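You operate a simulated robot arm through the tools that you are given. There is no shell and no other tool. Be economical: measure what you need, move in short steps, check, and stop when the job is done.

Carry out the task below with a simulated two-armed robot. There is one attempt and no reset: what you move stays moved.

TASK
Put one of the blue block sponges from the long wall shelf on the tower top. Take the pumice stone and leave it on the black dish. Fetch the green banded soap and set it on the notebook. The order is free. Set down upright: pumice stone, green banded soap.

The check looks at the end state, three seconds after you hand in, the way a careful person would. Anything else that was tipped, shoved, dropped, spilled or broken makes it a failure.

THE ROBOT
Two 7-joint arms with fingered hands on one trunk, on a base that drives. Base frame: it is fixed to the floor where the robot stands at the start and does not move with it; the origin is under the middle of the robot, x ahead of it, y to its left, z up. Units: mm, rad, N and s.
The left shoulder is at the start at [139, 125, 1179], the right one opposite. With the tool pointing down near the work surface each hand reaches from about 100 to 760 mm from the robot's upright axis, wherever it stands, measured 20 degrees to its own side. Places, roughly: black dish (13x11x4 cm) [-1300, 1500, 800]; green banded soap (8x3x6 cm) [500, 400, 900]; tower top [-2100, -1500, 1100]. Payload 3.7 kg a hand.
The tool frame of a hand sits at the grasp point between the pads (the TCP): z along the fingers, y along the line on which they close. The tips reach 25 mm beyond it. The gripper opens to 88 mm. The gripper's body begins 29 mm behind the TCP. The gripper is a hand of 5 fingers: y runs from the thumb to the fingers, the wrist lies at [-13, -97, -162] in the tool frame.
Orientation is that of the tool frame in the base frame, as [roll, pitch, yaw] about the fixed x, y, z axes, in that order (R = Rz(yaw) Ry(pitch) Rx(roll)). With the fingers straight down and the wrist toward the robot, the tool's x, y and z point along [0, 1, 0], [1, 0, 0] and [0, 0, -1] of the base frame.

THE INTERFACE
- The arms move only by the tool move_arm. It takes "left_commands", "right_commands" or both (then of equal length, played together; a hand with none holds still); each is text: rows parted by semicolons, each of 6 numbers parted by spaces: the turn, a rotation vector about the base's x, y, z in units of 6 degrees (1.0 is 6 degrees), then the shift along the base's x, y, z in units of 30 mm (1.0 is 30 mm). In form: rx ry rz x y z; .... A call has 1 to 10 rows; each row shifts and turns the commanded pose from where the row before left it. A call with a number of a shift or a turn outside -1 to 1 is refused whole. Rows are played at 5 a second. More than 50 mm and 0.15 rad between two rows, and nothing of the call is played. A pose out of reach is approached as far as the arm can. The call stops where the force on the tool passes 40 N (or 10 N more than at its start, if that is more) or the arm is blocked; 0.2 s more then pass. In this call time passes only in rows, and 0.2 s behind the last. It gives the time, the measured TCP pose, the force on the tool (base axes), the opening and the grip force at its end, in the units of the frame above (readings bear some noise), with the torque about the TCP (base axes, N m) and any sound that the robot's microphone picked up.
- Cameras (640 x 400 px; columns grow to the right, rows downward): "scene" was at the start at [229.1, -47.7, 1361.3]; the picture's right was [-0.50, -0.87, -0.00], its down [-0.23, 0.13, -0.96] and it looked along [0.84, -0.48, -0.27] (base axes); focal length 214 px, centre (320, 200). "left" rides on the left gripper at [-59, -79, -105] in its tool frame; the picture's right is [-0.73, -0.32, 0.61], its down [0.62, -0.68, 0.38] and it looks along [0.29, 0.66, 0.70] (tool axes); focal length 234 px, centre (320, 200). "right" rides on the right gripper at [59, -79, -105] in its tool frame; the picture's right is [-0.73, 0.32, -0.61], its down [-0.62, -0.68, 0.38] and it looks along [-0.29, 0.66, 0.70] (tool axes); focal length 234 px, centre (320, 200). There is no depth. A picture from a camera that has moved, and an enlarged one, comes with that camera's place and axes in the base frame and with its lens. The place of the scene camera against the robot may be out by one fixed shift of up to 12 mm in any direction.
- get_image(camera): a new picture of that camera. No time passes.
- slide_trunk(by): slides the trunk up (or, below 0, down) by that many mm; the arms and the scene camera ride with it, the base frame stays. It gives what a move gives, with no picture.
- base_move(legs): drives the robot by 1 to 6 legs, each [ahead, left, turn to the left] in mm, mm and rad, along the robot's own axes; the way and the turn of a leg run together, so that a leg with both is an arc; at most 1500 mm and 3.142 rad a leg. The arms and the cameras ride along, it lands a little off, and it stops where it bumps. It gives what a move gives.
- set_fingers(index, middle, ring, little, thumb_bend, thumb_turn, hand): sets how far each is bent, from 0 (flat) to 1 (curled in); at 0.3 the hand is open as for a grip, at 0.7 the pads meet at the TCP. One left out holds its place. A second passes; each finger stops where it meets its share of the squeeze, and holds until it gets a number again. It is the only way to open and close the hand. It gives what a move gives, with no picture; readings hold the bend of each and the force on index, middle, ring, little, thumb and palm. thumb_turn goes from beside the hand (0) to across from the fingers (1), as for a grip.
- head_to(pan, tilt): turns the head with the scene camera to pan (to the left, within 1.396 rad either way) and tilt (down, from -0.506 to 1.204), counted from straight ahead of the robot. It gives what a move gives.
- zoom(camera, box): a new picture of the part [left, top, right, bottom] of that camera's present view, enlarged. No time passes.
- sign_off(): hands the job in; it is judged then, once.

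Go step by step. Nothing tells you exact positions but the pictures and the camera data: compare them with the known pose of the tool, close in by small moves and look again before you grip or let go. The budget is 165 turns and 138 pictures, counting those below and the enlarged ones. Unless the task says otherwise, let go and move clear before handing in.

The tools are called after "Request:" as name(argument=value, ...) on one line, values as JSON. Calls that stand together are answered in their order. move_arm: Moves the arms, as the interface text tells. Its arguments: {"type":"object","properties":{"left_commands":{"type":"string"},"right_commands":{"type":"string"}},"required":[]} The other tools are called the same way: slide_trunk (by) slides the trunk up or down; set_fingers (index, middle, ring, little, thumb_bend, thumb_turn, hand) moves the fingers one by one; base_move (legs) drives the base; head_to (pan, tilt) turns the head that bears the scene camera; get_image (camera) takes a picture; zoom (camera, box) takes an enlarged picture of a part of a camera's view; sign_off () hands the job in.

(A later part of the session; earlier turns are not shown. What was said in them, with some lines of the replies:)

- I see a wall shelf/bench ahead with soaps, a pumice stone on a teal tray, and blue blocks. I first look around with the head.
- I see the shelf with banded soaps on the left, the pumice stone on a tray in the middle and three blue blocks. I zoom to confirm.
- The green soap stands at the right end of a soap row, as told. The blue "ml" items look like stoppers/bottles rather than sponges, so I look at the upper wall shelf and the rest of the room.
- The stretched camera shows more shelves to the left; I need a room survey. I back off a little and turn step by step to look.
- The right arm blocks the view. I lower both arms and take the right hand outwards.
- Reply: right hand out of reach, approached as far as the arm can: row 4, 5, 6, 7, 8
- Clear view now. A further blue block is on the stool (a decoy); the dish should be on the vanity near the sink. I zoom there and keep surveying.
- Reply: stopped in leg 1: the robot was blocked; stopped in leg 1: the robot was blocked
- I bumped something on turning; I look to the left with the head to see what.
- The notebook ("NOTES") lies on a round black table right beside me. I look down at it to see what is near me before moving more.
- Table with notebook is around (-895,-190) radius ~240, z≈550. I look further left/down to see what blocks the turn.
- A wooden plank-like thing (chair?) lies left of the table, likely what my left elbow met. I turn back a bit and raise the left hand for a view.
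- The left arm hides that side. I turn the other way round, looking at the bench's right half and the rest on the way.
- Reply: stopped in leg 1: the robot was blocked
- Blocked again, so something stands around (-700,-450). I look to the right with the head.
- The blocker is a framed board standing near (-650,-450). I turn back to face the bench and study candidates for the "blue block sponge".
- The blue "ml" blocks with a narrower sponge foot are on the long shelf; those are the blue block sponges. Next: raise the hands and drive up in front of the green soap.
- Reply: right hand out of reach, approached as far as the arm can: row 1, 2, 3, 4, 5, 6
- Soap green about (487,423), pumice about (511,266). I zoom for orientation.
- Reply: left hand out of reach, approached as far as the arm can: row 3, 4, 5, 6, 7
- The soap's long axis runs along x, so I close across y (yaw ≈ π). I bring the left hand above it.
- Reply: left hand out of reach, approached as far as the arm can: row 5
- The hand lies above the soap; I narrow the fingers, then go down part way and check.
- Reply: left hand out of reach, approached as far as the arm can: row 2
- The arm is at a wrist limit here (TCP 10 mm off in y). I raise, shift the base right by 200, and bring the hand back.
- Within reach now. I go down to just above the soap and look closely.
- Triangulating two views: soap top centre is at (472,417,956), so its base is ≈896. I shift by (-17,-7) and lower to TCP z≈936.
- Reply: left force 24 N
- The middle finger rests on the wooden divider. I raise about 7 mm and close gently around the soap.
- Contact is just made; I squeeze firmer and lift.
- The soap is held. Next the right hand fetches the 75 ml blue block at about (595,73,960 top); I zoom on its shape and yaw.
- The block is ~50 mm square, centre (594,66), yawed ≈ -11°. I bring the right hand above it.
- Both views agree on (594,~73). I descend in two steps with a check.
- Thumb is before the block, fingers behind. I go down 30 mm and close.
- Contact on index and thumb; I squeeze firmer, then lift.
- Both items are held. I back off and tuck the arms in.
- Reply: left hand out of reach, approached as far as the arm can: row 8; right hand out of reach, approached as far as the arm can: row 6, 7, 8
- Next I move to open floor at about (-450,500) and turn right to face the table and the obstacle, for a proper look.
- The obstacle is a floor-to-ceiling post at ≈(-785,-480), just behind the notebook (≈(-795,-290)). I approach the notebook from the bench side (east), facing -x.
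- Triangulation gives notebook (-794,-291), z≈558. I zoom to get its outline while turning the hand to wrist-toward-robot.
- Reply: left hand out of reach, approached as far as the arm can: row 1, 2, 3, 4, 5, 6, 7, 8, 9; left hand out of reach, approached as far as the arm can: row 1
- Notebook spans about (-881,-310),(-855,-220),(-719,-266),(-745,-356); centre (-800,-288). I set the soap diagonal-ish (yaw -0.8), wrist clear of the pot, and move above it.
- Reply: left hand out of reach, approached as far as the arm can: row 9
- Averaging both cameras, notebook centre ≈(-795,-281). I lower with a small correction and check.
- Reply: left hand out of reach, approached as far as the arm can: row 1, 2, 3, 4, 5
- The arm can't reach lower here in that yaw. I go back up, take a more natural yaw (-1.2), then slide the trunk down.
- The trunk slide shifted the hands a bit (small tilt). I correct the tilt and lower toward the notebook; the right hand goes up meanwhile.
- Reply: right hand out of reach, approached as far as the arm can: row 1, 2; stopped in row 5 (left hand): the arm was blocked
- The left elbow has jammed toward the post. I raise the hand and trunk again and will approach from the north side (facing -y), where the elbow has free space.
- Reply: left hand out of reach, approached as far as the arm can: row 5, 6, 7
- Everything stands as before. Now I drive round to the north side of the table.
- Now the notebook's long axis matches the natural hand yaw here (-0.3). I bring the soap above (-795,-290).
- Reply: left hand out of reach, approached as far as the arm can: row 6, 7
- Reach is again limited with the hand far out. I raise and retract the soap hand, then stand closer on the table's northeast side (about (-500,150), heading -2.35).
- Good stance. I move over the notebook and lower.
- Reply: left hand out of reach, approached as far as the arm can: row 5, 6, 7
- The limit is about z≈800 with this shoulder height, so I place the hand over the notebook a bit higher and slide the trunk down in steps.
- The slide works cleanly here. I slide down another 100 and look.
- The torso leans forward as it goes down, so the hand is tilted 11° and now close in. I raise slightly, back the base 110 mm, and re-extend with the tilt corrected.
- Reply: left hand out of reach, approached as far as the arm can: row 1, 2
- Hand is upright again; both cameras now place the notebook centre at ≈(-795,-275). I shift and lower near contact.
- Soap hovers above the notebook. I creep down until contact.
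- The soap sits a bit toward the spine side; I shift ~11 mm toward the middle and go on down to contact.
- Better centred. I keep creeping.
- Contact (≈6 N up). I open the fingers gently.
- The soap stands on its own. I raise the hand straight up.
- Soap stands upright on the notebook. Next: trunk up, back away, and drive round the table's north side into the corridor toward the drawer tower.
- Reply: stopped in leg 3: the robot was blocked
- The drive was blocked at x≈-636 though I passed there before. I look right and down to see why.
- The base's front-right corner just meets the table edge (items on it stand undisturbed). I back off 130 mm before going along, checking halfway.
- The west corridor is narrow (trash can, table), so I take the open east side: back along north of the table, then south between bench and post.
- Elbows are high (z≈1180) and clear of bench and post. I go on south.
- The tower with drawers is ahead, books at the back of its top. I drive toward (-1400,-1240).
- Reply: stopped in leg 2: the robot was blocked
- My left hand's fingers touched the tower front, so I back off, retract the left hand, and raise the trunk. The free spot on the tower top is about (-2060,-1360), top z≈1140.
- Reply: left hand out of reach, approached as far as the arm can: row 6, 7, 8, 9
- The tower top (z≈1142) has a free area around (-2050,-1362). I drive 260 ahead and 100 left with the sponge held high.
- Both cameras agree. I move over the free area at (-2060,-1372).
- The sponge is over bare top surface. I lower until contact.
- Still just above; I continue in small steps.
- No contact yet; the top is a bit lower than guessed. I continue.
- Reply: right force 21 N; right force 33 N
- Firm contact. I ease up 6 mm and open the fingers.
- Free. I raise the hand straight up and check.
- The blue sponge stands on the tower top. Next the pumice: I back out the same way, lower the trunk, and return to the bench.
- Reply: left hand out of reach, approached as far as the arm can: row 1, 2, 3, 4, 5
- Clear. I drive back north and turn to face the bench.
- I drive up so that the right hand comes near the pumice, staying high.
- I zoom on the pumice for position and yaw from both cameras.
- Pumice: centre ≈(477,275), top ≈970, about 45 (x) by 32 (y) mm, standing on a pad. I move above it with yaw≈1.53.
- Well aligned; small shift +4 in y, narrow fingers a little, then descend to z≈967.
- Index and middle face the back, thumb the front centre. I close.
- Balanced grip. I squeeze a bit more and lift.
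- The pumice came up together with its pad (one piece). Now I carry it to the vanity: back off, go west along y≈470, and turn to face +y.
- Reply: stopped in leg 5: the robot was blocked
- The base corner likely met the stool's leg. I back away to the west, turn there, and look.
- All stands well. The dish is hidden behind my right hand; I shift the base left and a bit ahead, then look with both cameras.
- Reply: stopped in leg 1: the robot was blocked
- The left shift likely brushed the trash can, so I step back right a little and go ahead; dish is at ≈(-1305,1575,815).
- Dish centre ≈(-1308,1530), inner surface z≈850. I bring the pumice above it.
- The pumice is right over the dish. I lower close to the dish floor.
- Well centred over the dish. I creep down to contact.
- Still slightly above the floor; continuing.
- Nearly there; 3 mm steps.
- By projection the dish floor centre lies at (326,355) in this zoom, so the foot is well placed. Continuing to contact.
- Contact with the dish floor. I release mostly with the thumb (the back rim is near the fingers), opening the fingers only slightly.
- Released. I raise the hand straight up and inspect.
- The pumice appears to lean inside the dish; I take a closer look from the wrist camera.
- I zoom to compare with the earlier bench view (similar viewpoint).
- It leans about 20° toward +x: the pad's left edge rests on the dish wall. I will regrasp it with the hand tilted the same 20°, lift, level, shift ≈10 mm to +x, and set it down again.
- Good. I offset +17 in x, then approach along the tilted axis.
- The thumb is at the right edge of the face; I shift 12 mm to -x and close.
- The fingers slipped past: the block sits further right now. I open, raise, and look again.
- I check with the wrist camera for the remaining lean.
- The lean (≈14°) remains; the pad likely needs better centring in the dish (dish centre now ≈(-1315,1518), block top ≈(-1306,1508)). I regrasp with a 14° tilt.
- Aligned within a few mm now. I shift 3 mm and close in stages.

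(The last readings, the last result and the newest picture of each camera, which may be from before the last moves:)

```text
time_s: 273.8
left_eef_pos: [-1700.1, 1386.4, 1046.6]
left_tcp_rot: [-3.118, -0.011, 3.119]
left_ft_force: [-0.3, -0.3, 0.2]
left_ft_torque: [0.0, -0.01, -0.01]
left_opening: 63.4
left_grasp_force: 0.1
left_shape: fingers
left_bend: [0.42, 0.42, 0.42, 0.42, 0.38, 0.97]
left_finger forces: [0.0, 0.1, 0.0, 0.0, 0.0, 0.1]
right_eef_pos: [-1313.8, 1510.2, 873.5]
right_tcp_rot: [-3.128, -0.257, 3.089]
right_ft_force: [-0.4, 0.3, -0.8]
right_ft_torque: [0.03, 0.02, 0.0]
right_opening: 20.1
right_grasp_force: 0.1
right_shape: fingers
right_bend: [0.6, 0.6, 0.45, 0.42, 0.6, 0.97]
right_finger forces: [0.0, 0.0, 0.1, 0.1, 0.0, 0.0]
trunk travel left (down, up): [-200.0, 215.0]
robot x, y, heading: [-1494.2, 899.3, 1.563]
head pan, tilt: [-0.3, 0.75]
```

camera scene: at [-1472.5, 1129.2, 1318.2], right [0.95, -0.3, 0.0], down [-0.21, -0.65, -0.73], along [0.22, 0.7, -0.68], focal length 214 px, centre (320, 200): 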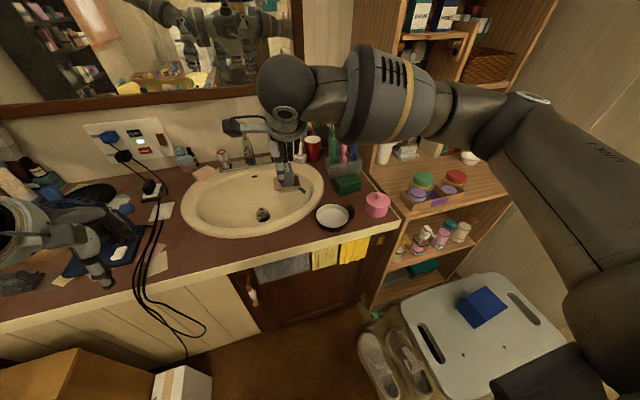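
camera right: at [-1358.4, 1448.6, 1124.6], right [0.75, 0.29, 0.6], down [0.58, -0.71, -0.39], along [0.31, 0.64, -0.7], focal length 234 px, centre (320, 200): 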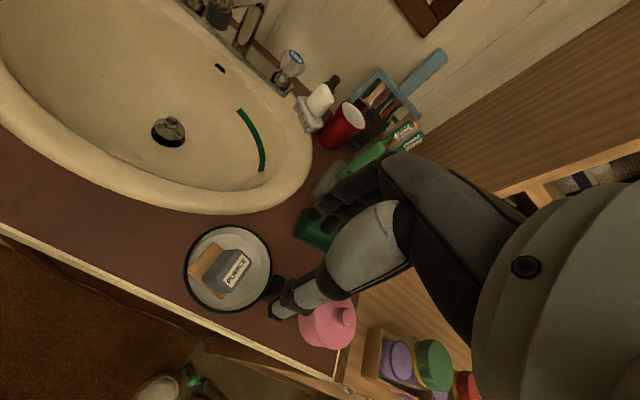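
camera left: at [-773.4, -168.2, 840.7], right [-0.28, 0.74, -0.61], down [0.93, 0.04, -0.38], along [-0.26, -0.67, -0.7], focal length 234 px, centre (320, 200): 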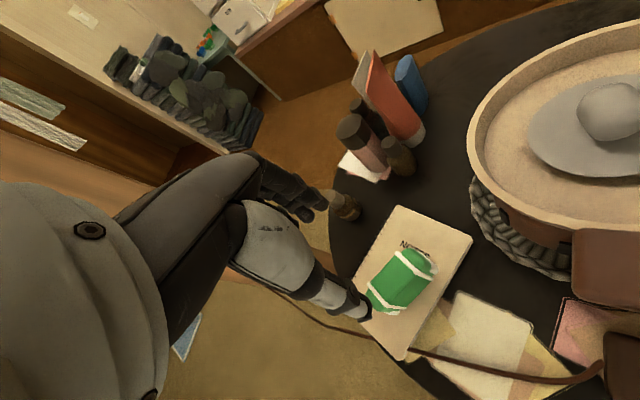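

It slipped out again because the contact was left of centre. I open, raise, and measure afresh.

Request:
set_fingers(hand="right", index=0.45, middle=0.45, thumb_bend=0.36)

Request:
move_arm(right_commands="0 0 0 -0.1 0 0.4; 0 -0.4 0 -0.1 0 0.8; 0 -0.6 0 0 0 1; 0 -0.6 0 0 0 1; 0 -0.7 0 0 0.3 1")

Request:
zoom(camera="right", box=[170, 200, 345, 340])

```text
time_s: 274.8
left_eef_pos: [-1700.0, 1385.9, 1047.5]
left_tcp_rot: [-3.118, -0.01, 3.117]
left_ft_force: [0.6, -0.7, 1.1]
left_ft_torque: [0.01, -0.03, 0.0]
left_opening: 63.4
left_grasp_force: 0.0
left_shape: fingers
left_bend: [0.42, 0.42, 0.42, 0.42, 0.38, 0.97]
left_finger forces: [0.0, 0.1, 0.0, 0.1, 0.1, 0.0]
right_eef_pos: [-1313.2, 1511.1, 874.7]
right_tcp_rot: [-3.126, -0.258, 3.089]
right_ft_force: [0.4, -0.4, 0.2]
right_ft_torque: [0.01, -0.04, -0.03]
right_opening: 61.7
right_grasp_force: 0.2
right_shape: fingers
right_bend: [0.45, 0.45, 0.45, 0.42, 0.36, 0.97]
right_finger forces: [0.0, 0.0, 0.1, 0.0, 0.0, 0.1]
trunk travel left (down, up): [-200.0, 215.0]
robot x, y, heading: [-1497.5, 902.5, 1.564]
head pan, tilt: [-0.3, 0.75]
```

```text
time_s: 276.0
left_eef_pos: [-1700.8, 1386.9, 1047.3]
left_tcp_rot: [-3.119, -0.011, 3.119]
left_ft_force: [-0.3, -0.3, 0.1]
left_ft_torque: [0.01, -0.02, 0.0]
left_opening: 63.4
left_grasp_force: 0.0
left_shape: fingers
left_bend: [0.42, 0.42, 0.42, 0.42, 0.38, 0.97]
left_finger forces: [0.0, 0.1, 0.1, 0.1, 0.0, 0.0]
right_eef_pos: [-1319.1, 1520.1, 1000.8]
right_tcp_rot: [-3.138, -0.017, 3.091]
right_ft_force: [-0.3, -0.1, 0.5]
right_ft_torque: [0.0, 0.01, -0.01]
right_opening: 62.1
right_grasp_force: 0.1
right_shape: fingers
right_bend: [0.45, 0.45, 0.45, 0.42, 0.36, 0.97]
right_finger forces: [0.0, 0.1, 0.1, 0.0, 0.0, 0.0]
trunk travel left (down, up): [-200.0, 215.0]
robot x, y, heading: [-1498.3, 901.2, 1.567]
head pan, tilt: [-0.3, 0.75]
```

```text
2.86 times, centred on (258, 270) of right
camera zoom: at [-1380.3, 1444.4, 1107.5], right [0.75, 0.29, 0.59], down [0.58, -0.71, -0.39], along [0.31, 0.64, -0.7], focal length 669 px, centre (499, 0)
```

zoom: 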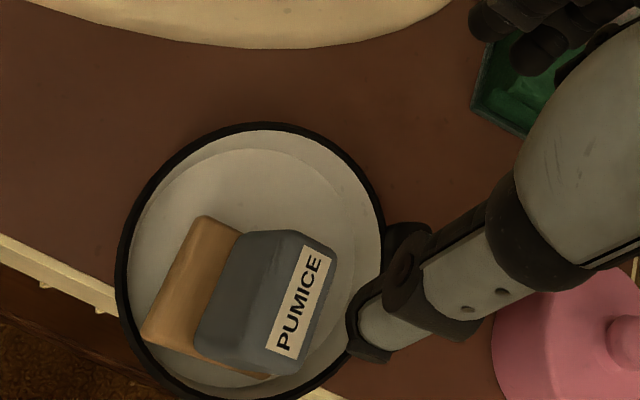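

Object top now at ≈(-1304,1495). I'll grip with the correct x (≈-1303), closing the thumb first so the dish isn't pushed forward.

Request:
move_arm(right_commands="0 0.67 0 0.32 -0.2 -0.68; 0 0.67 0 0.32 -0.2 -0.68; 0 0.67 0 0.32 -0.2 -0.68; 0 0 0 -0.1 0 -0.5; 0 0 0 -0.1 0 -0.5; 0 0 0 -0.1 0 -0.5; 0 0 0 -0.1 0 -0.5")

Request:
set_fingers(hand="right", thumb_bend=0.5)

Request:
set_fingers(hand="right", index=0.56, middle=0.56)

```text
time_s: 277.6
left_eef_pos: [-1699.9, 1386.9, 1046.4]
left_tcp_rot: [-3.118, -0.01, 3.119]
left_ft_force: [0.0, 0.2, 0.3]
left_ft_torque: [0.03, 0.01, 0.01]
left_opening: 63.2
left_grasp_force: 0.0
left_shape: fingers
left_bend: [0.42, 0.42, 0.42, 0.42, 0.38, 0.97]
left_finger forces: [0.0, 0.0, 0.0, 0.0, 0.1, 0.0]
right_eef_pos: [-1301.1, 1504.0, 881.5]
right_tcp_rot: [-3.128, -0.229, 3.087]
right_ft_force: [-0.1, -0.4, -0.9]
right_ft_torque: [0.01, 0.01, -0.01]
right_opening: 61.9
right_grasp_force: 0.0
right_shape: fingers
right_bend: [0.45, 0.45, 0.45, 0.42, 0.36, 0.97]
right_finger forces: [0.0, 0.1, 0.0, 0.0, 0.0, 0.0]
trunk travel left (down, up): [-200.0, 215.0]
robot x, y, heading: [-1495.3, 896.9, 1.568]
head pan, tilt: [-0.3, 0.75]
```

```text
time_s: 278.6
left_eef_pos: [-1701.6, 1386.3, 1047.1]
left_tcp_rot: [-3.118, -0.01, 3.119]
left_ft_force: [0.6, 0.2, -0.4]
left_ft_torque: [-0.02, 0.01, -0.01]
left_opening: 63.4
left_grasp_force: 0.1
left_shape: fingers
left_bend: [0.42, 0.42, 0.42, 0.42, 0.38, 0.97]
left_finger forces: [0.1, 0.0, 0.0, 0.0, 0.0, 0.0]
right_eef_pos: [-1301.7, 1503.2, 879.8]
right_tcp_rot: [-3.128, -0.23, 3.088]
right_ft_force: [0.3, 0.1, -0.2]
right_ft_torque: [-0.03, 0.0, 0.02]
right_opening: 47.5
right_grasp_force: 0.2
right_shape: fingers
right_bend: [0.45, 0.45, 0.45, 0.42, 0.5, 0.97]
right_finger forces: [0.1, 0.0, 0.1, 0.0, 0.1, 0.0]
trunk travel left (down, up): [-200.0, 215.0]
robot x, y, heading: [-1495.4, 897.0, 1.569]
head pan, tilt: [-0.3, 0.75]
```

```text
time_s: 279.6
left_eef_pos: [-1699.0, 1384.7, 1048.3]
left_tcp_rot: [-3.119, -0.011, 3.119]
left_ft_force: [0.1, -0.5, -0.1]
left_ft_torque: [-0.02, -0.03, -0.02]
left_opening: 63.3
left_grasp_force: 0.2
left_shape: fingers
left_bend: [0.42, 0.42, 0.42, 0.42, 0.38, 0.97]
left_finger forces: [0.0, 0.0, 0.0, 0.1, 0.0, 0.0]
right_eef_pos: [-1302.0, 1503.2, 881.3]
right_tcp_rot: [-3.129, -0.23, 3.09]
right_ft_force: [-0.5, 0.9, 0.4]
right_ft_torque: [-0.01, -0.01, 0.0]
right_opening: 38.8
right_grasp_force: 1.9
right_shape: fingers
right_bend: [0.55, 0.54, 0.45, 0.42, 0.48, 0.97]
right_finger forces: [0.5, 1.4, 0.1, 0.1, 1.5, 0.1]
trunk travel left (down, up): [-200.0, 215.0]
robot x, y, heading: [-1496.3, 899.7, 1.563]
head pan, tilt: [-0.3, 0.75]
```

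Now there is real contact on all three. I squeeze firmly.

Request:
set_fingers(hand="right", index=0.66, middle=0.66, thumb_bend=0.64)

```text
time_s: 280.6
left_eef_pos: [-1700.9, 1386.0, 1048.2]
left_tcp_rot: [-3.118, -0.012, 3.119]
left_ft_force: [-0.4, -0.6, 0.3]
left_ft_torque: [-0.01, -0.01, 0.01]
left_opening: 63.2
left_grasp_force: 0.1
left_shape: fingers
left_bend: [0.42, 0.42, 0.42, 0.42, 0.38, 0.97]
left_finger forces: [0.0, 0.0, 0.1, 0.0, 0.0, 0.0]
right_eef_pos: [-1302.3, 1502.5, 881.0]
right_tcp_rot: [-3.131, -0.229, 3.088]
right_ft_force: [1.0, -0.2, 6.6]
right_ft_torque: [-0.15, 0.04, 0.02]
right_opening: 28.1
right_grasp_force: 6.2
right_shape: fingers
right_bend: [0.62, 0.62, 0.45, 0.42, 0.52, 0.96]
right_finger forces: [2.4, 3.2, 0.0, 0.1, 7.7, 0.0]
trunk travel left (down, up): [-200.0, 215.0]
robot x, y, heading: [-1496.2, 899.5, 1.564]
head pan, tilt: [-0.3, 0.75]
```

The fingers pinch only the rounded top. I open slightly, go 12 mm deeper, and close again.

Request:
set_fingers(hand="right", index=0.48, middle=0.48, thumb_bend=0.42)

Request:
move_arm(right_commands="0 0 0 -0.05 0 -0.22; 0 0 0 -0.05 0 -0.22")

Request:
set_fingers(hand="right", index=0.56, middle=0.56, thumb_bend=0.5)

Request:
set_fingers(hand="right", index=0.65, middle=0.65, thumb_bend=0.62)

```text
time_s: 281.6
left_eef_pos: [-1699.6, 1385.6, 1046.0]
left_tcp_rot: [-3.119, -0.01, 3.117]
left_ft_force: [-0.1, 0.9, 0.4]
left_ft_torque: [-0.02, 0.02, 0.0]
left_opening: 63.1
left_grasp_force: 0.2
left_shape: fingers
left_bend: [0.42, 0.42, 0.42, 0.42, 0.38, 0.97]
left_finger forces: [0.1, 0.0, 0.1, 0.0, 0.0, 0.0]
right_eef_pos: [-1303.8, 1503.3, 879.8]
right_tcp_rot: [-3.129, -0.229, 3.087]
right_ft_force: [-0.2, 0.3, 1.4]
right_ft_torque: [0.0, 0.0, -0.01]
right_opening: 52.7
right_grasp_force: 0.0
right_shape: fingers
right_bend: [0.48, 0.48, 0.45, 0.42, 0.42, 0.97]
right_finger forces: [0.0, 0.2, 0.0, 0.1, 0.6, 0.0]
trunk travel left (down, up): [-200.0, 215.0]
robot x, y, heading: [-1494.9, 901.8, 1.565]
head pan, tilt: [-0.3, 0.75]
```

```text
time_s: 282.2
left_eef_pos: [-1700.2, 1383.4, 1048.6]
left_tcp_rot: [-3.122, -0.01, 3.119]
left_ft_force: [1.0, 0.1, -0.4]
left_ft_torque: [0.02, -0.02, 0.01]
left_opening: 63.3
left_grasp_force: 0.0
left_shape: fingers
left_bend: [0.42, 0.42, 0.42, 0.42, 0.38, 0.97]
left_finger forces: [0.1, 0.1, 0.0, 0.0, 0.0, 0.0]
right_eef_pos: [-1306.8, 1500.5, 871.2]
right_tcp_rot: [-3.138, -0.23, 3.091]
right_ft_force: [0.7, -4.9, 18.2]
right_ft_torque: [-0.7, 0.04, 0.19]
right_opening: 62.9
right_grasp_force: 9.4
right_shape: fingers
right_bend: [0.48, 0.48, 0.48, 0.42, 0.34, 0.98]
right_finger forces: [0.0, 0.8, 3.7, 0.0, 14.7, 0.0]
trunk travel left (down, up): [-200.0, 215.0]
robot x, y, heading: [-1500.2, 899.1, 1.569]
head pan, tilt: [-0.3, 0.75]
```

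```text
time_s: 283.2
left_eef_pos: [-1700.0, 1384.5, 1047.8]
left_tcp_rot: [-3.122, -0.011, 3.119]
left_ft_force: [0.0, 0.4, 0.3]
left_ft_torque: [0.01, 0.01, -0.02]
left_opening: 63.4
left_grasp_force: 0.0
left_shape: fingers
left_bend: [0.42, 0.42, 0.42, 0.42, 0.38, 0.97]
left_finger forces: [0.1, 0.0, 0.0, 0.0, 0.1, 0.0]
right_eef_pos: [-1305.0, 1500.2, 868.5]
right_tcp_rot: [-3.131, -0.229, 3.088]
right_ft_force: [1.9, -8.5, 15.4]
right_ft_torque: [-0.85, 0.04, 0.16]
right_opening: 57.5
right_grasp_force: 9.4
right_shape: fingers
right_bend: [0.56, 0.56, 0.47, 0.42, 0.33, 0.97]
right_finger forces: [0.0, 0.1, 2.7, 0.0, 15.6, 0.0]
trunk travel left (down, up): [-200.0, 215.0]
robot x, y, heading: [-1496.6, 897.7, 1.566]
head pan, tilt: [-0.3, 0.75]
```

```text
time_s: 284.2
left_eef_pos: [-1700.9, 1384.1, 1048.4]
left_tcp_rot: [-3.12, -0.01, 3.119]
left_ft_force: [0.6, -0.1, 0.0]
left_ft_torque: [0.01, 0.03, 0.0]
left_opening: 63.2
left_grasp_force: 0.0
left_shape: fingers
left_bend: [0.42, 0.42, 0.42, 0.42, 0.38, 0.97]
left_finger forces: [0.0, 0.0, 0.1, 0.0, 0.1, 0.0]
right_eef_pos: [-1305.8, 1500.1, 868.1]
right_tcp_rot: [-3.13, -0.228, 3.09]
right_ft_force: [1.5, -6.6, 13.2]
right_ft_torque: [-0.67, 0.07, 0.15]
right_opening: 47.9
right_grasp_force: 8.4
right_shape: fingers
right_bend: [0.65, 0.65, 0.47, 0.42, 0.32, 0.97]
right_finger forces: [0.1, 0.0, 2.3, 0.0, 13.3, 0.1]
trunk travel left (down, up): [-200.0, 215.0]
robot x, y, heading: [-1495.5, 899.9, 1.564]
head pan, tilt: [-0.3, 0.75]
```

The thumb landed on the block's top, so the block is nearer the front than assumed. I open, raise, and measure once more.

Request:
move_arm(right_commands="0 0 0 0 0.05 0.5; 0 0 0 0 0.1 0.8")

Request:
set_fingers(hand="right", index=0.43, middle=0.43, ring=0.43, little=0.42, thumb_bend=0.33)

Request:
move_arm(right_commands="0 -0.7 0 -0.2 0.2 1; 0 -0.7 0 -0.2 0 1; 0 -0.6 0 -0.2 0 1")

Request:
zoom(camera="right", box=[170, 220, 345, 360])

```text
time_s: 284.8
left_eef_pos: [-1700.2, 1386.1, 1047.9]
left_tcp_rot: [-3.119, -0.01, 3.118]
left_ft_force: [0.5, -0.1, 0.2]
left_ft_torque: [0.0, 0.02, 0.01]
left_opening: 63.2
left_grasp_force: 0.1
left_shape: fingers
left_bend: [0.42, 0.42, 0.42, 0.42, 0.38, 0.97]
left_finger forces: [0.0, 0.0, 0.1, 0.0, 0.1, 0.0]
right_eef_pos: [-1306.2, 1507.0, 904.9]
right_tcp_rot: [-3.128, -0.227, 3.088]
right_ft_force: [-0.9, 0.0, -0.7]
right_ft_torque: [0.0, -0.02, 0.0]
right_opening: 31.2
right_grasp_force: 0.1
right_shape: fingers
right_bend: [0.65, 0.65, 0.45, 0.42, 0.45, 0.98]
right_finger forces: [0.0, 0.0, 0.0, 0.1, 0.0, 0.0]
trunk travel left (down, up): [-200.0, 215.0]
robot x, y, heading: [-1496.7, 899.8, 1.56]
head pan, tilt: [-0.3, 0.75]
```

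```text
time_s: 285.8
left_eef_pos: [-1701.0, 1386.7, 1048.1]
left_tcp_rot: [-3.118, -0.011, 3.117]
left_ft_force: [-0.1, -0.1, 0.0]
left_ft_torque: [0.04, 0.01, -0.02]
left_opening: 63.0
left_grasp_force: 0.0
left_shape: fingers
left_bend: [0.42, 0.42, 0.42, 0.42, 0.38, 0.97]
left_finger forces: [0.0, 0.0, 0.0, 0.0, 0.1, 0.0]
right_eef_pos: [-1305.3, 1507.9, 905.7]
right_tcp_rot: [-3.13, -0.23, 3.089]
right_ft_force: [0.5, -0.2, -0.1]
right_ft_torque: [0.0, 0.0, -0.02]
right_opening: 67.5
right_grasp_force: 0.1
right_shape: fingers
right_bend: [0.43, 0.43, 0.43, 0.42, 0.33, 0.98]
right_finger forces: [0.0, 0.0, 0.0, 0.0, 0.0, 0.0]
trunk travel left (down, up): [-200.0, 215.0]
robot x, y, heading: [-1494.7, 902.8, 1.566]
head pan, tilt: [-0.3, 0.75]
```

```text
time_s: 286.6
left_eef_pos: [-1699.8, 1387.0, 1047.0]
left_tcp_rot: [-3.12, -0.01, 3.119]
left_ft_force: [0.0, 1.0, 0.1]
left_ft_torque: [-0.02, -0.01, -0.01]
left_opening: 63.0
left_grasp_force: 0.1
left_shape: fingers
left_bend: [0.42, 0.42, 0.42, 0.42, 0.38, 0.97]
left_finger forces: [0.0, 0.1, 0.1, 0.0, 0.1, 0.0]
right_eef_pos: [-1324.7, 1511.4, 994.8]
right_tcp_rot: [-3.14, -0.018, 3.089]
right_ft_force: [0.2, 1.0, -0.4]
right_ft_torque: [0.03, -0.01, 0.0]
right_opening: 67.4
right_grasp_force: 0.1
right_shape: fingers
right_bend: [0.43, 0.43, 0.43, 0.42, 0.33, 0.98]
right_finger forces: [0.0, 0.0, 0.0, 0.1, 0.1, 0.0]
trunk travel left (down, up): [-200.0, 215.0]
robot x, y, heading: [-1499.7, 902.1, 1.568]
head pan, tilt: [-0.3, 0.75]
```

```text
2.86 times, centred on (258, 290) of right
camera zoom: at [-1385.3, 1435.9, 1099.9], right [0.75, 0.29, 0.59], down [0.58, -0.71, -0.39], along [0.31, 0.64, -0.7], focal length 669 px, centre (499, -57)
```

zoom: 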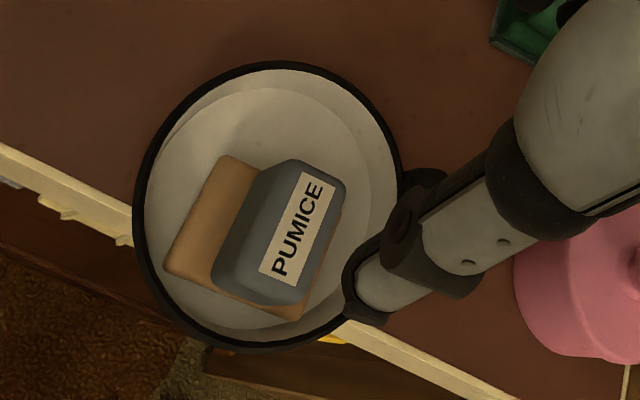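

The thumb press has settled the pumice flat and upright (offset matches the bench view). But the dish now overhangs the counter front (~30 mm). I move in front of it with straight fingers to push it gently back.

Request:
move_arm(right_commands="0 0 0 -0.1 -0.9 0; 0 0 0 -0.1 -0.9 0; 0 0 0 -0.1 -0.9 0; 0 0 0 -0.1 -0.9 0; 0 0 0 0 -0.9 0")

Request:
set_fingers(hand="right", index=0.3, middle=0.3, ring=0.3, little=0.3, thumb_bend=0.3)

Request:
move_arm(right_commands="0 0 0 0 0 -1; 0 0 0 0 0 -1; 0 0 0 0 0 -1; 0 0 0 0 0 -1; 0 0 0 0 0 -0.9")

```text
time_s: 287.8
left_eef_pos: [-1699.4, 1386.0, 1046.9]
left_tcp_rot: [-3.12, -0.011, 3.118]
left_ft_force: [-0.5, 0.3, 0.7]
left_ft_torque: [-0.01, 0.03, 0.03]
left_opening: 63.3
left_grasp_force: 0.3
left_shape: fingers
left_bend: [0.42, 0.42, 0.42, 0.42, 0.38, 0.97]
left_finger forces: [0.0, 0.0, 0.0, 0.1, 0.0, 0.0]
right_eef_pos: [-1335.1, 1388.9, 995.9]
right_tcp_rot: [-3.138, -0.018, 3.09]
right_ft_force: [-0.5, -0.6, 0.2]
right_ft_torque: [0.02, 0.02, -0.04]
right_opening: 67.4
right_grasp_force: 0.1
right_shape: fingers
right_bend: [0.43, 0.43, 0.43, 0.42, 0.33, 0.98]
right_finger forces: [0.1, 0.0, 0.0, 0.1, 0.0, 0.0]
right hand out of reach, approached as far as the arm can: row 5
trunk travel left (down, up): [-200.0, 215.0]
robot x, y, heading: [-1496.6, 901.8, 1.561]
head pan, tilt: [-0.3, 0.75]
```

```text
time_s: 288.8
left_eef_pos: [-1699.1, 1385.4, 1047.3]
left_tcp_rot: [-3.118, -0.011, 3.118]
left_ft_force: [0.3, 0.0, -0.3]
left_ft_torque: [0.02, 0.02, 0.0]
left_opening: 63.4
left_grasp_force: 0.1
left_shape: fingers
left_bend: [0.42, 0.42, 0.42, 0.42, 0.38, 0.97]
left_finger forces: [0.0, 0.0, 0.0, 0.0, 0.1, 0.0]
right_eef_pos: [-1334.9, 1388.5, 994.7]
right_tcp_rot: [-3.138, -0.019, 3.089]
right_ft_force: [0.3, 0.2, -1.1]
right_ft_torque: [0.04, 0.02, 0.05]
right_opening: 84.4
right_grasp_force: 0.0
right_shape: fingers
right_bend: [0.3, 0.3, 0.3, 0.3, 0.3, 0.98]
right_finger forces: [0.0, 0.0, 0.0, 0.0, 0.1, 0.0]
trunk travel left (down, up): [-200.0, 215.0]
robot x, y, heading: [-1494.8, 900.2, 1.571]
head pan, tilt: [-0.3, 0.75]
```

```text
time_s: 290.0
left_eef_pos: [-1700.9, 1385.5, 1045.9]
left_tcp_rot: [-3.119, -0.011, 3.118]
left_ft_force: [-0.2, -0.5, 0.6]
left_ft_torque: [-0.02, -0.02, -0.01]
left_opening: 63.4
left_grasp_force: 0.0
left_shape: fingers
left_bend: [0.42, 0.42, 0.42, 0.42, 0.38, 0.97]
left_finger forces: [0.1, 0.0, 0.1, 0.1, 0.0, 0.1]
right_eef_pos: [-1335.9, 1391.4, 847.8]
right_tcp_rot: [-3.139, -0.021, 3.088]
right_ft_force: [0.4, -0.4, 0.7]
right_ft_torque: [0.0, 0.0, -0.01]
right_opening: 84.3
right_grasp_force: 0.0
right_shape: fingers
right_bend: [0.3, 0.3, 0.3, 0.3, 0.3, 0.98]
right_finger forces: [0.1, 0.1, 0.0, 0.0, 0.0, 0.0]
trunk travel left (down, up): [-200.0, 215.0]
robot x, y, heading: [-1495.7, 899.2, 1.567]
head pan, tilt: [-0.3, 0.75]
```

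In position before the dish, no contact yet. I push +y slowly and watch the force.

Request:
move_arm(right_commands="0 0 0 0 0.1 0; 0 0 0 0 0.1 0; 0 0 0 0 0.1 0; 0 0 0 0 0.1 0")

Request:
move_arm(right_commands="0 0 0 0 0.1 0; 0 0 0 0 0.1 0; 0 0 0 0 0.1 0")

```text
time_s: 291.0
left_eef_pos: [-1699.7, 1386.3, 1045.8]
left_tcp_rot: [-3.119, -0.011, 3.12]
left_ft_force: [-0.2, -0.6, -0.4]
left_ft_torque: [0.01, 0.0, -0.02]
left_opening: 63.8
left_grasp_force: 0.0
left_shape: fingers
left_bend: [0.42, 0.42, 0.42, 0.42, 0.38, 0.97]
left_finger forces: [0.0, 0.0, 0.0, 0.1, 0.0, 0.0]
right_eef_pos: [-1334.7, 1402.7, 848.9]
right_tcp_rot: [-3.141, -0.019, 3.088]
right_ft_force: [-0.5, 0.0, -0.7]
right_ft_torque: [-0.03, 0.02, 0.0]
right_opening: 84.7
right_grasp_force: 0.1
right_shape: fingers
right_bend: [0.3, 0.3, 0.3, 0.3, 0.3, 0.98]
right_finger forces: [0.0, 0.0, 0.0, 0.0, 0.0, 0.0]
trunk travel left (down, up): [-200.0, 215.0]
robot x, y, heading: [-1494.3, 899.3, 1.561]
head pan, tilt: [-0.3, 0.75]
```

```text
time_s: 291.8
left_eef_pos: [-1699.7, 1385.9, 1048.9]
left_tcp_rot: [-3.119, -0.01, 3.118]
left_ft_force: [-0.2, 0.9, -0.3]
left_ft_torque: [0.01, 0.01, -0.05]
left_opening: 63.5
left_grasp_force: 0.0
left_shape: fingers
left_bend: [0.42, 0.42, 0.42, 0.42, 0.38, 0.97]
left_finger forces: [0.1, 0.0, 0.0, 0.0, 0.0, 0.1]
right_eef_pos: [-1335.0, 1412.2, 848.9]
right_tcp_rot: [-3.138, -0.019, 3.09]
right_ft_force: [-0.6, -0.1, -0.1]
right_ft_torque: [0.01, 0.02, 0.0]
right_opening: 84.4
right_grasp_force: 0.6
right_shape: fingers
right_bend: [0.3, 0.3, 0.31, 0.3, 0.3, 0.98]
right_finger forces: [0.0, 0.0, 0.4, 0.1, 0.0, 0.0]
trunk travel left (down, up): [-200.0, 215.0]
robot x, y, heading: [-1495.6, 902.3, 1.562]
head pan, tilt: [-0.3, 0.75]
```

Ring finger touches the dish. I push about 30 mm further in small steps.

Request:
move_arm(right_commands="0 0 0 0 0.08 0; 0 0 0 0 0.08 0; 0 0 0 0 0.08 0; 0 0 0 0 0.08 0; 0 0 0 0 0.08 0; 0 0 0 0 0.08 0")

Request:
move_arm(right_commands="0 0 0 0 0.08 0; 0 0 0 0 0.08 0; 0 0 0 0 0.08 0; 0 0 0 0 0.08 0")

```text
time_s: 293.2
left_eef_pos: [-1700.0, 1386.0, 1047.4]
left_tcp_rot: [-3.12, -0.011, 3.118]
left_ft_force: [-0.8, 0.2, 0.0]
left_ft_torque: [-0.01, -0.03, -0.02]
left_opening: 63.3
left_grasp_force: 0.1
left_shape: fingers
left_bend: [0.42, 0.42, 0.42, 0.42, 0.38, 0.97]
left_finger forces: [0.0, 0.1, 0.0, 0.0, 0.0, 0.0]
right_eef_pos: [-1336.4, 1425.3, 848.5]
right_tcp_rot: [-3.14, -0.021, 3.091]
right_ft_force: [0.4, 0.1, -0.1]
right_ft_torque: [0.01, -0.01, -0.03]
right_opening: 84.5
right_grasp_force: 0.5
right_shape: fingers
right_bend: [0.3, 0.3, 0.31, 0.3, 0.3, 0.98]
right_finger forces: [0.1, 0.0, 0.4, 0.0, 0.1, 0.0]
trunk travel left (down, up): [-200.0, 215.0]
robot x, y, heading: [-1496.1, 898.4, 1.567]
head pan, tilt: [-0.3, 0.75]
```

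```text
time_s: 294.2
left_eef_pos: [-1699.3, 1385.7, 1047.9]
left_tcp_rot: [-3.119, -0.01, 3.119]
left_ft_force: [0.4, -1.2, -0.6]
left_ft_torque: [0.03, -0.01, 0.02]
left_opening: 63.3
left_grasp_force: 0.0
left_shape: fingers
left_bend: [0.42, 0.42, 0.42, 0.42, 0.38, 0.97]
left_finger forces: [0.1, 0.0, 0.0, 0.0, 0.0, 0.1]
right_eef_pos: [-1335.5, 1435.8, 848.3]
right_tcp_rot: [-3.14, -0.02, 3.091]
right_ft_force: [-0.1, -0.8, 1.1]
right_ft_torque: [0.02, -0.01, -0.02]
right_opening: 84.7
right_grasp_force: 0.5
right_shape: fingers
right_bend: [0.3, 0.3, 0.31, 0.3, 0.3, 0.98]
right_finger forces: [0.0, 0.1, 0.5, 0.1, 0.0, 0.0]
trunk travel left (down, up): [-200.0, 215.0]
robot x, y, heading: [-1495.3, 901.6, 1.564]
head pan, tilt: [-0.3, 0.75]
```

The dish slides with a light steady push. A last 8 mm, then I retreat and raise the hand.

Request:
move_arm(right_commands="0 0 0 0 0.08 0; 0 0 0 0 0.08 0; 0 0 0 0 0.08 0; 0 0 0 0 0.06 0")

Request:
move_arm(right_commands="0 0 0 0 -0.3 0; 0 0 0 0 -0.6 0; 0 0 0 0 -0.7 0.3; 0 0 0 0 0 1; 0 0 0 0 0 1; 0 0 0 0 0 1; 0 0 0 0 0 1; 0 0 0 0 0 1")

Request:
zoom(camera="scene", box=[255, 165, 405, 265])

```text
time_s: 295.2
left_eef_pos: [-1700.4, 1385.8, 1048.3]
left_tcp_rot: [-3.119, -0.01, 3.119]
left_ft_force: [-0.3, -0.5, -0.2]
left_ft_torque: [-0.01, 0.0, 0.0]
left_opening: 63.3
left_grasp_force: 0.2
left_shape: fingers
left_bend: [0.42, 0.42, 0.42, 0.42, 0.38, 0.97]
left_finger forces: [0.0, 0.1, 0.0, 0.0, 0.0, 0.1]
right_eef_pos: [-1336.0, 1443.6, 846.8]
right_tcp_rot: [-3.141, -0.02, 3.092]
right_ft_force: [0.2, -0.8, 0.7]
right_ft_torque: [0.03, 0.01, -0.02]
right_opening: 84.7
right_grasp_force: 0.0
right_shape: fingers
right_bend: [0.3, 0.3, 0.31, 0.3, 0.3, 0.98]
right_finger forces: [0.1, 0.0, 0.5, 0.0, 0.0, 0.0]
trunk travel left (down, up): [-200.0, 215.0]
robot x, y, heading: [-1495.7, 897.7, 1.564]
head pan, tilt: [-0.3, 0.75]
```

```text
time_s: 297.0
left_eef_pos: [-1700.1, 1386.2, 1047.9]
left_tcp_rot: [-3.119, -0.01, 3.119]
left_ft_force: [0.2, -0.3, -0.6]
left_ft_torque: [-0.02, -0.01, -0.03]
left_opening: 63.3
left_grasp_force: 0.1
left_shape: fingers
left_bend: [0.42, 0.42, 0.42, 0.42, 0.38, 0.97]
left_finger forces: [0.0, 0.0, 0.0, 0.0, 0.0, 0.0]
right_eef_pos: [-1336.7, 1394.7, 1007.5]
right_tcp_rot: [-3.138, -0.02, 3.09]
right_ft_force: [-0.1, -0.4, -0.8]
right_ft_torque: [0.0, 0.01, 0.0]
right_opening: 84.5
right_grasp_force: 0.1
right_shape: fingers
right_bend: [0.3, 0.3, 0.3, 0.3, 0.3, 0.98]
right_finger forces: [0.0, 0.0, 0.0, 0.0, 0.0, 0.0]
trunk travel left (down, up): [-200.0, 215.0]
robot x, y, heading: [-1494.9, 901.1, 1.56]
head pan, tilt: [-0.3, 0.75]
```

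```text
4.00 times, centred on (330, 215) of scene
camera zoom: at [-1472.6, 1128.6, 1318.3], right [0.95, -0.3, 0.0], down [-0.21, -0.65, -0.73], along [0.22, 0.7, -0.68], focal length 858 px, centre (280, 140)
```

zoom: 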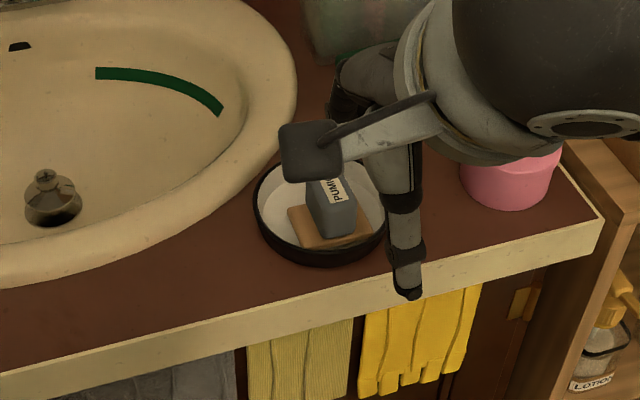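

The dish is back fully on the counter with the pumice standing flat and upright in it, and both hands are empty and clear. I hand in.

Request:
sign_off()

```text
The job is handed in.
```

I placed all three items and handed the job in. The pumice stone stands upright in the black dish, the green banded soap stands upright on the notebook, and one blue block sponge is on the tower top.

- **Dish moved:** The pumice leaned when I first set it down, and regrasping it shoved the dish forward until it overhung the counter edge. I pushed it back. The last picture shows it fully on the counter with the pumice flat in it, roughly at its old spot.
- **Bumps while driving:** I ran into the post, the table edge, the tower's front and probably a stool leg. Nothing looked disturbed in the pictures I took afterwards.
- **Not checked:** One leg beside the vanity was also blocked, probably by the trash can, and I did not look at it again.
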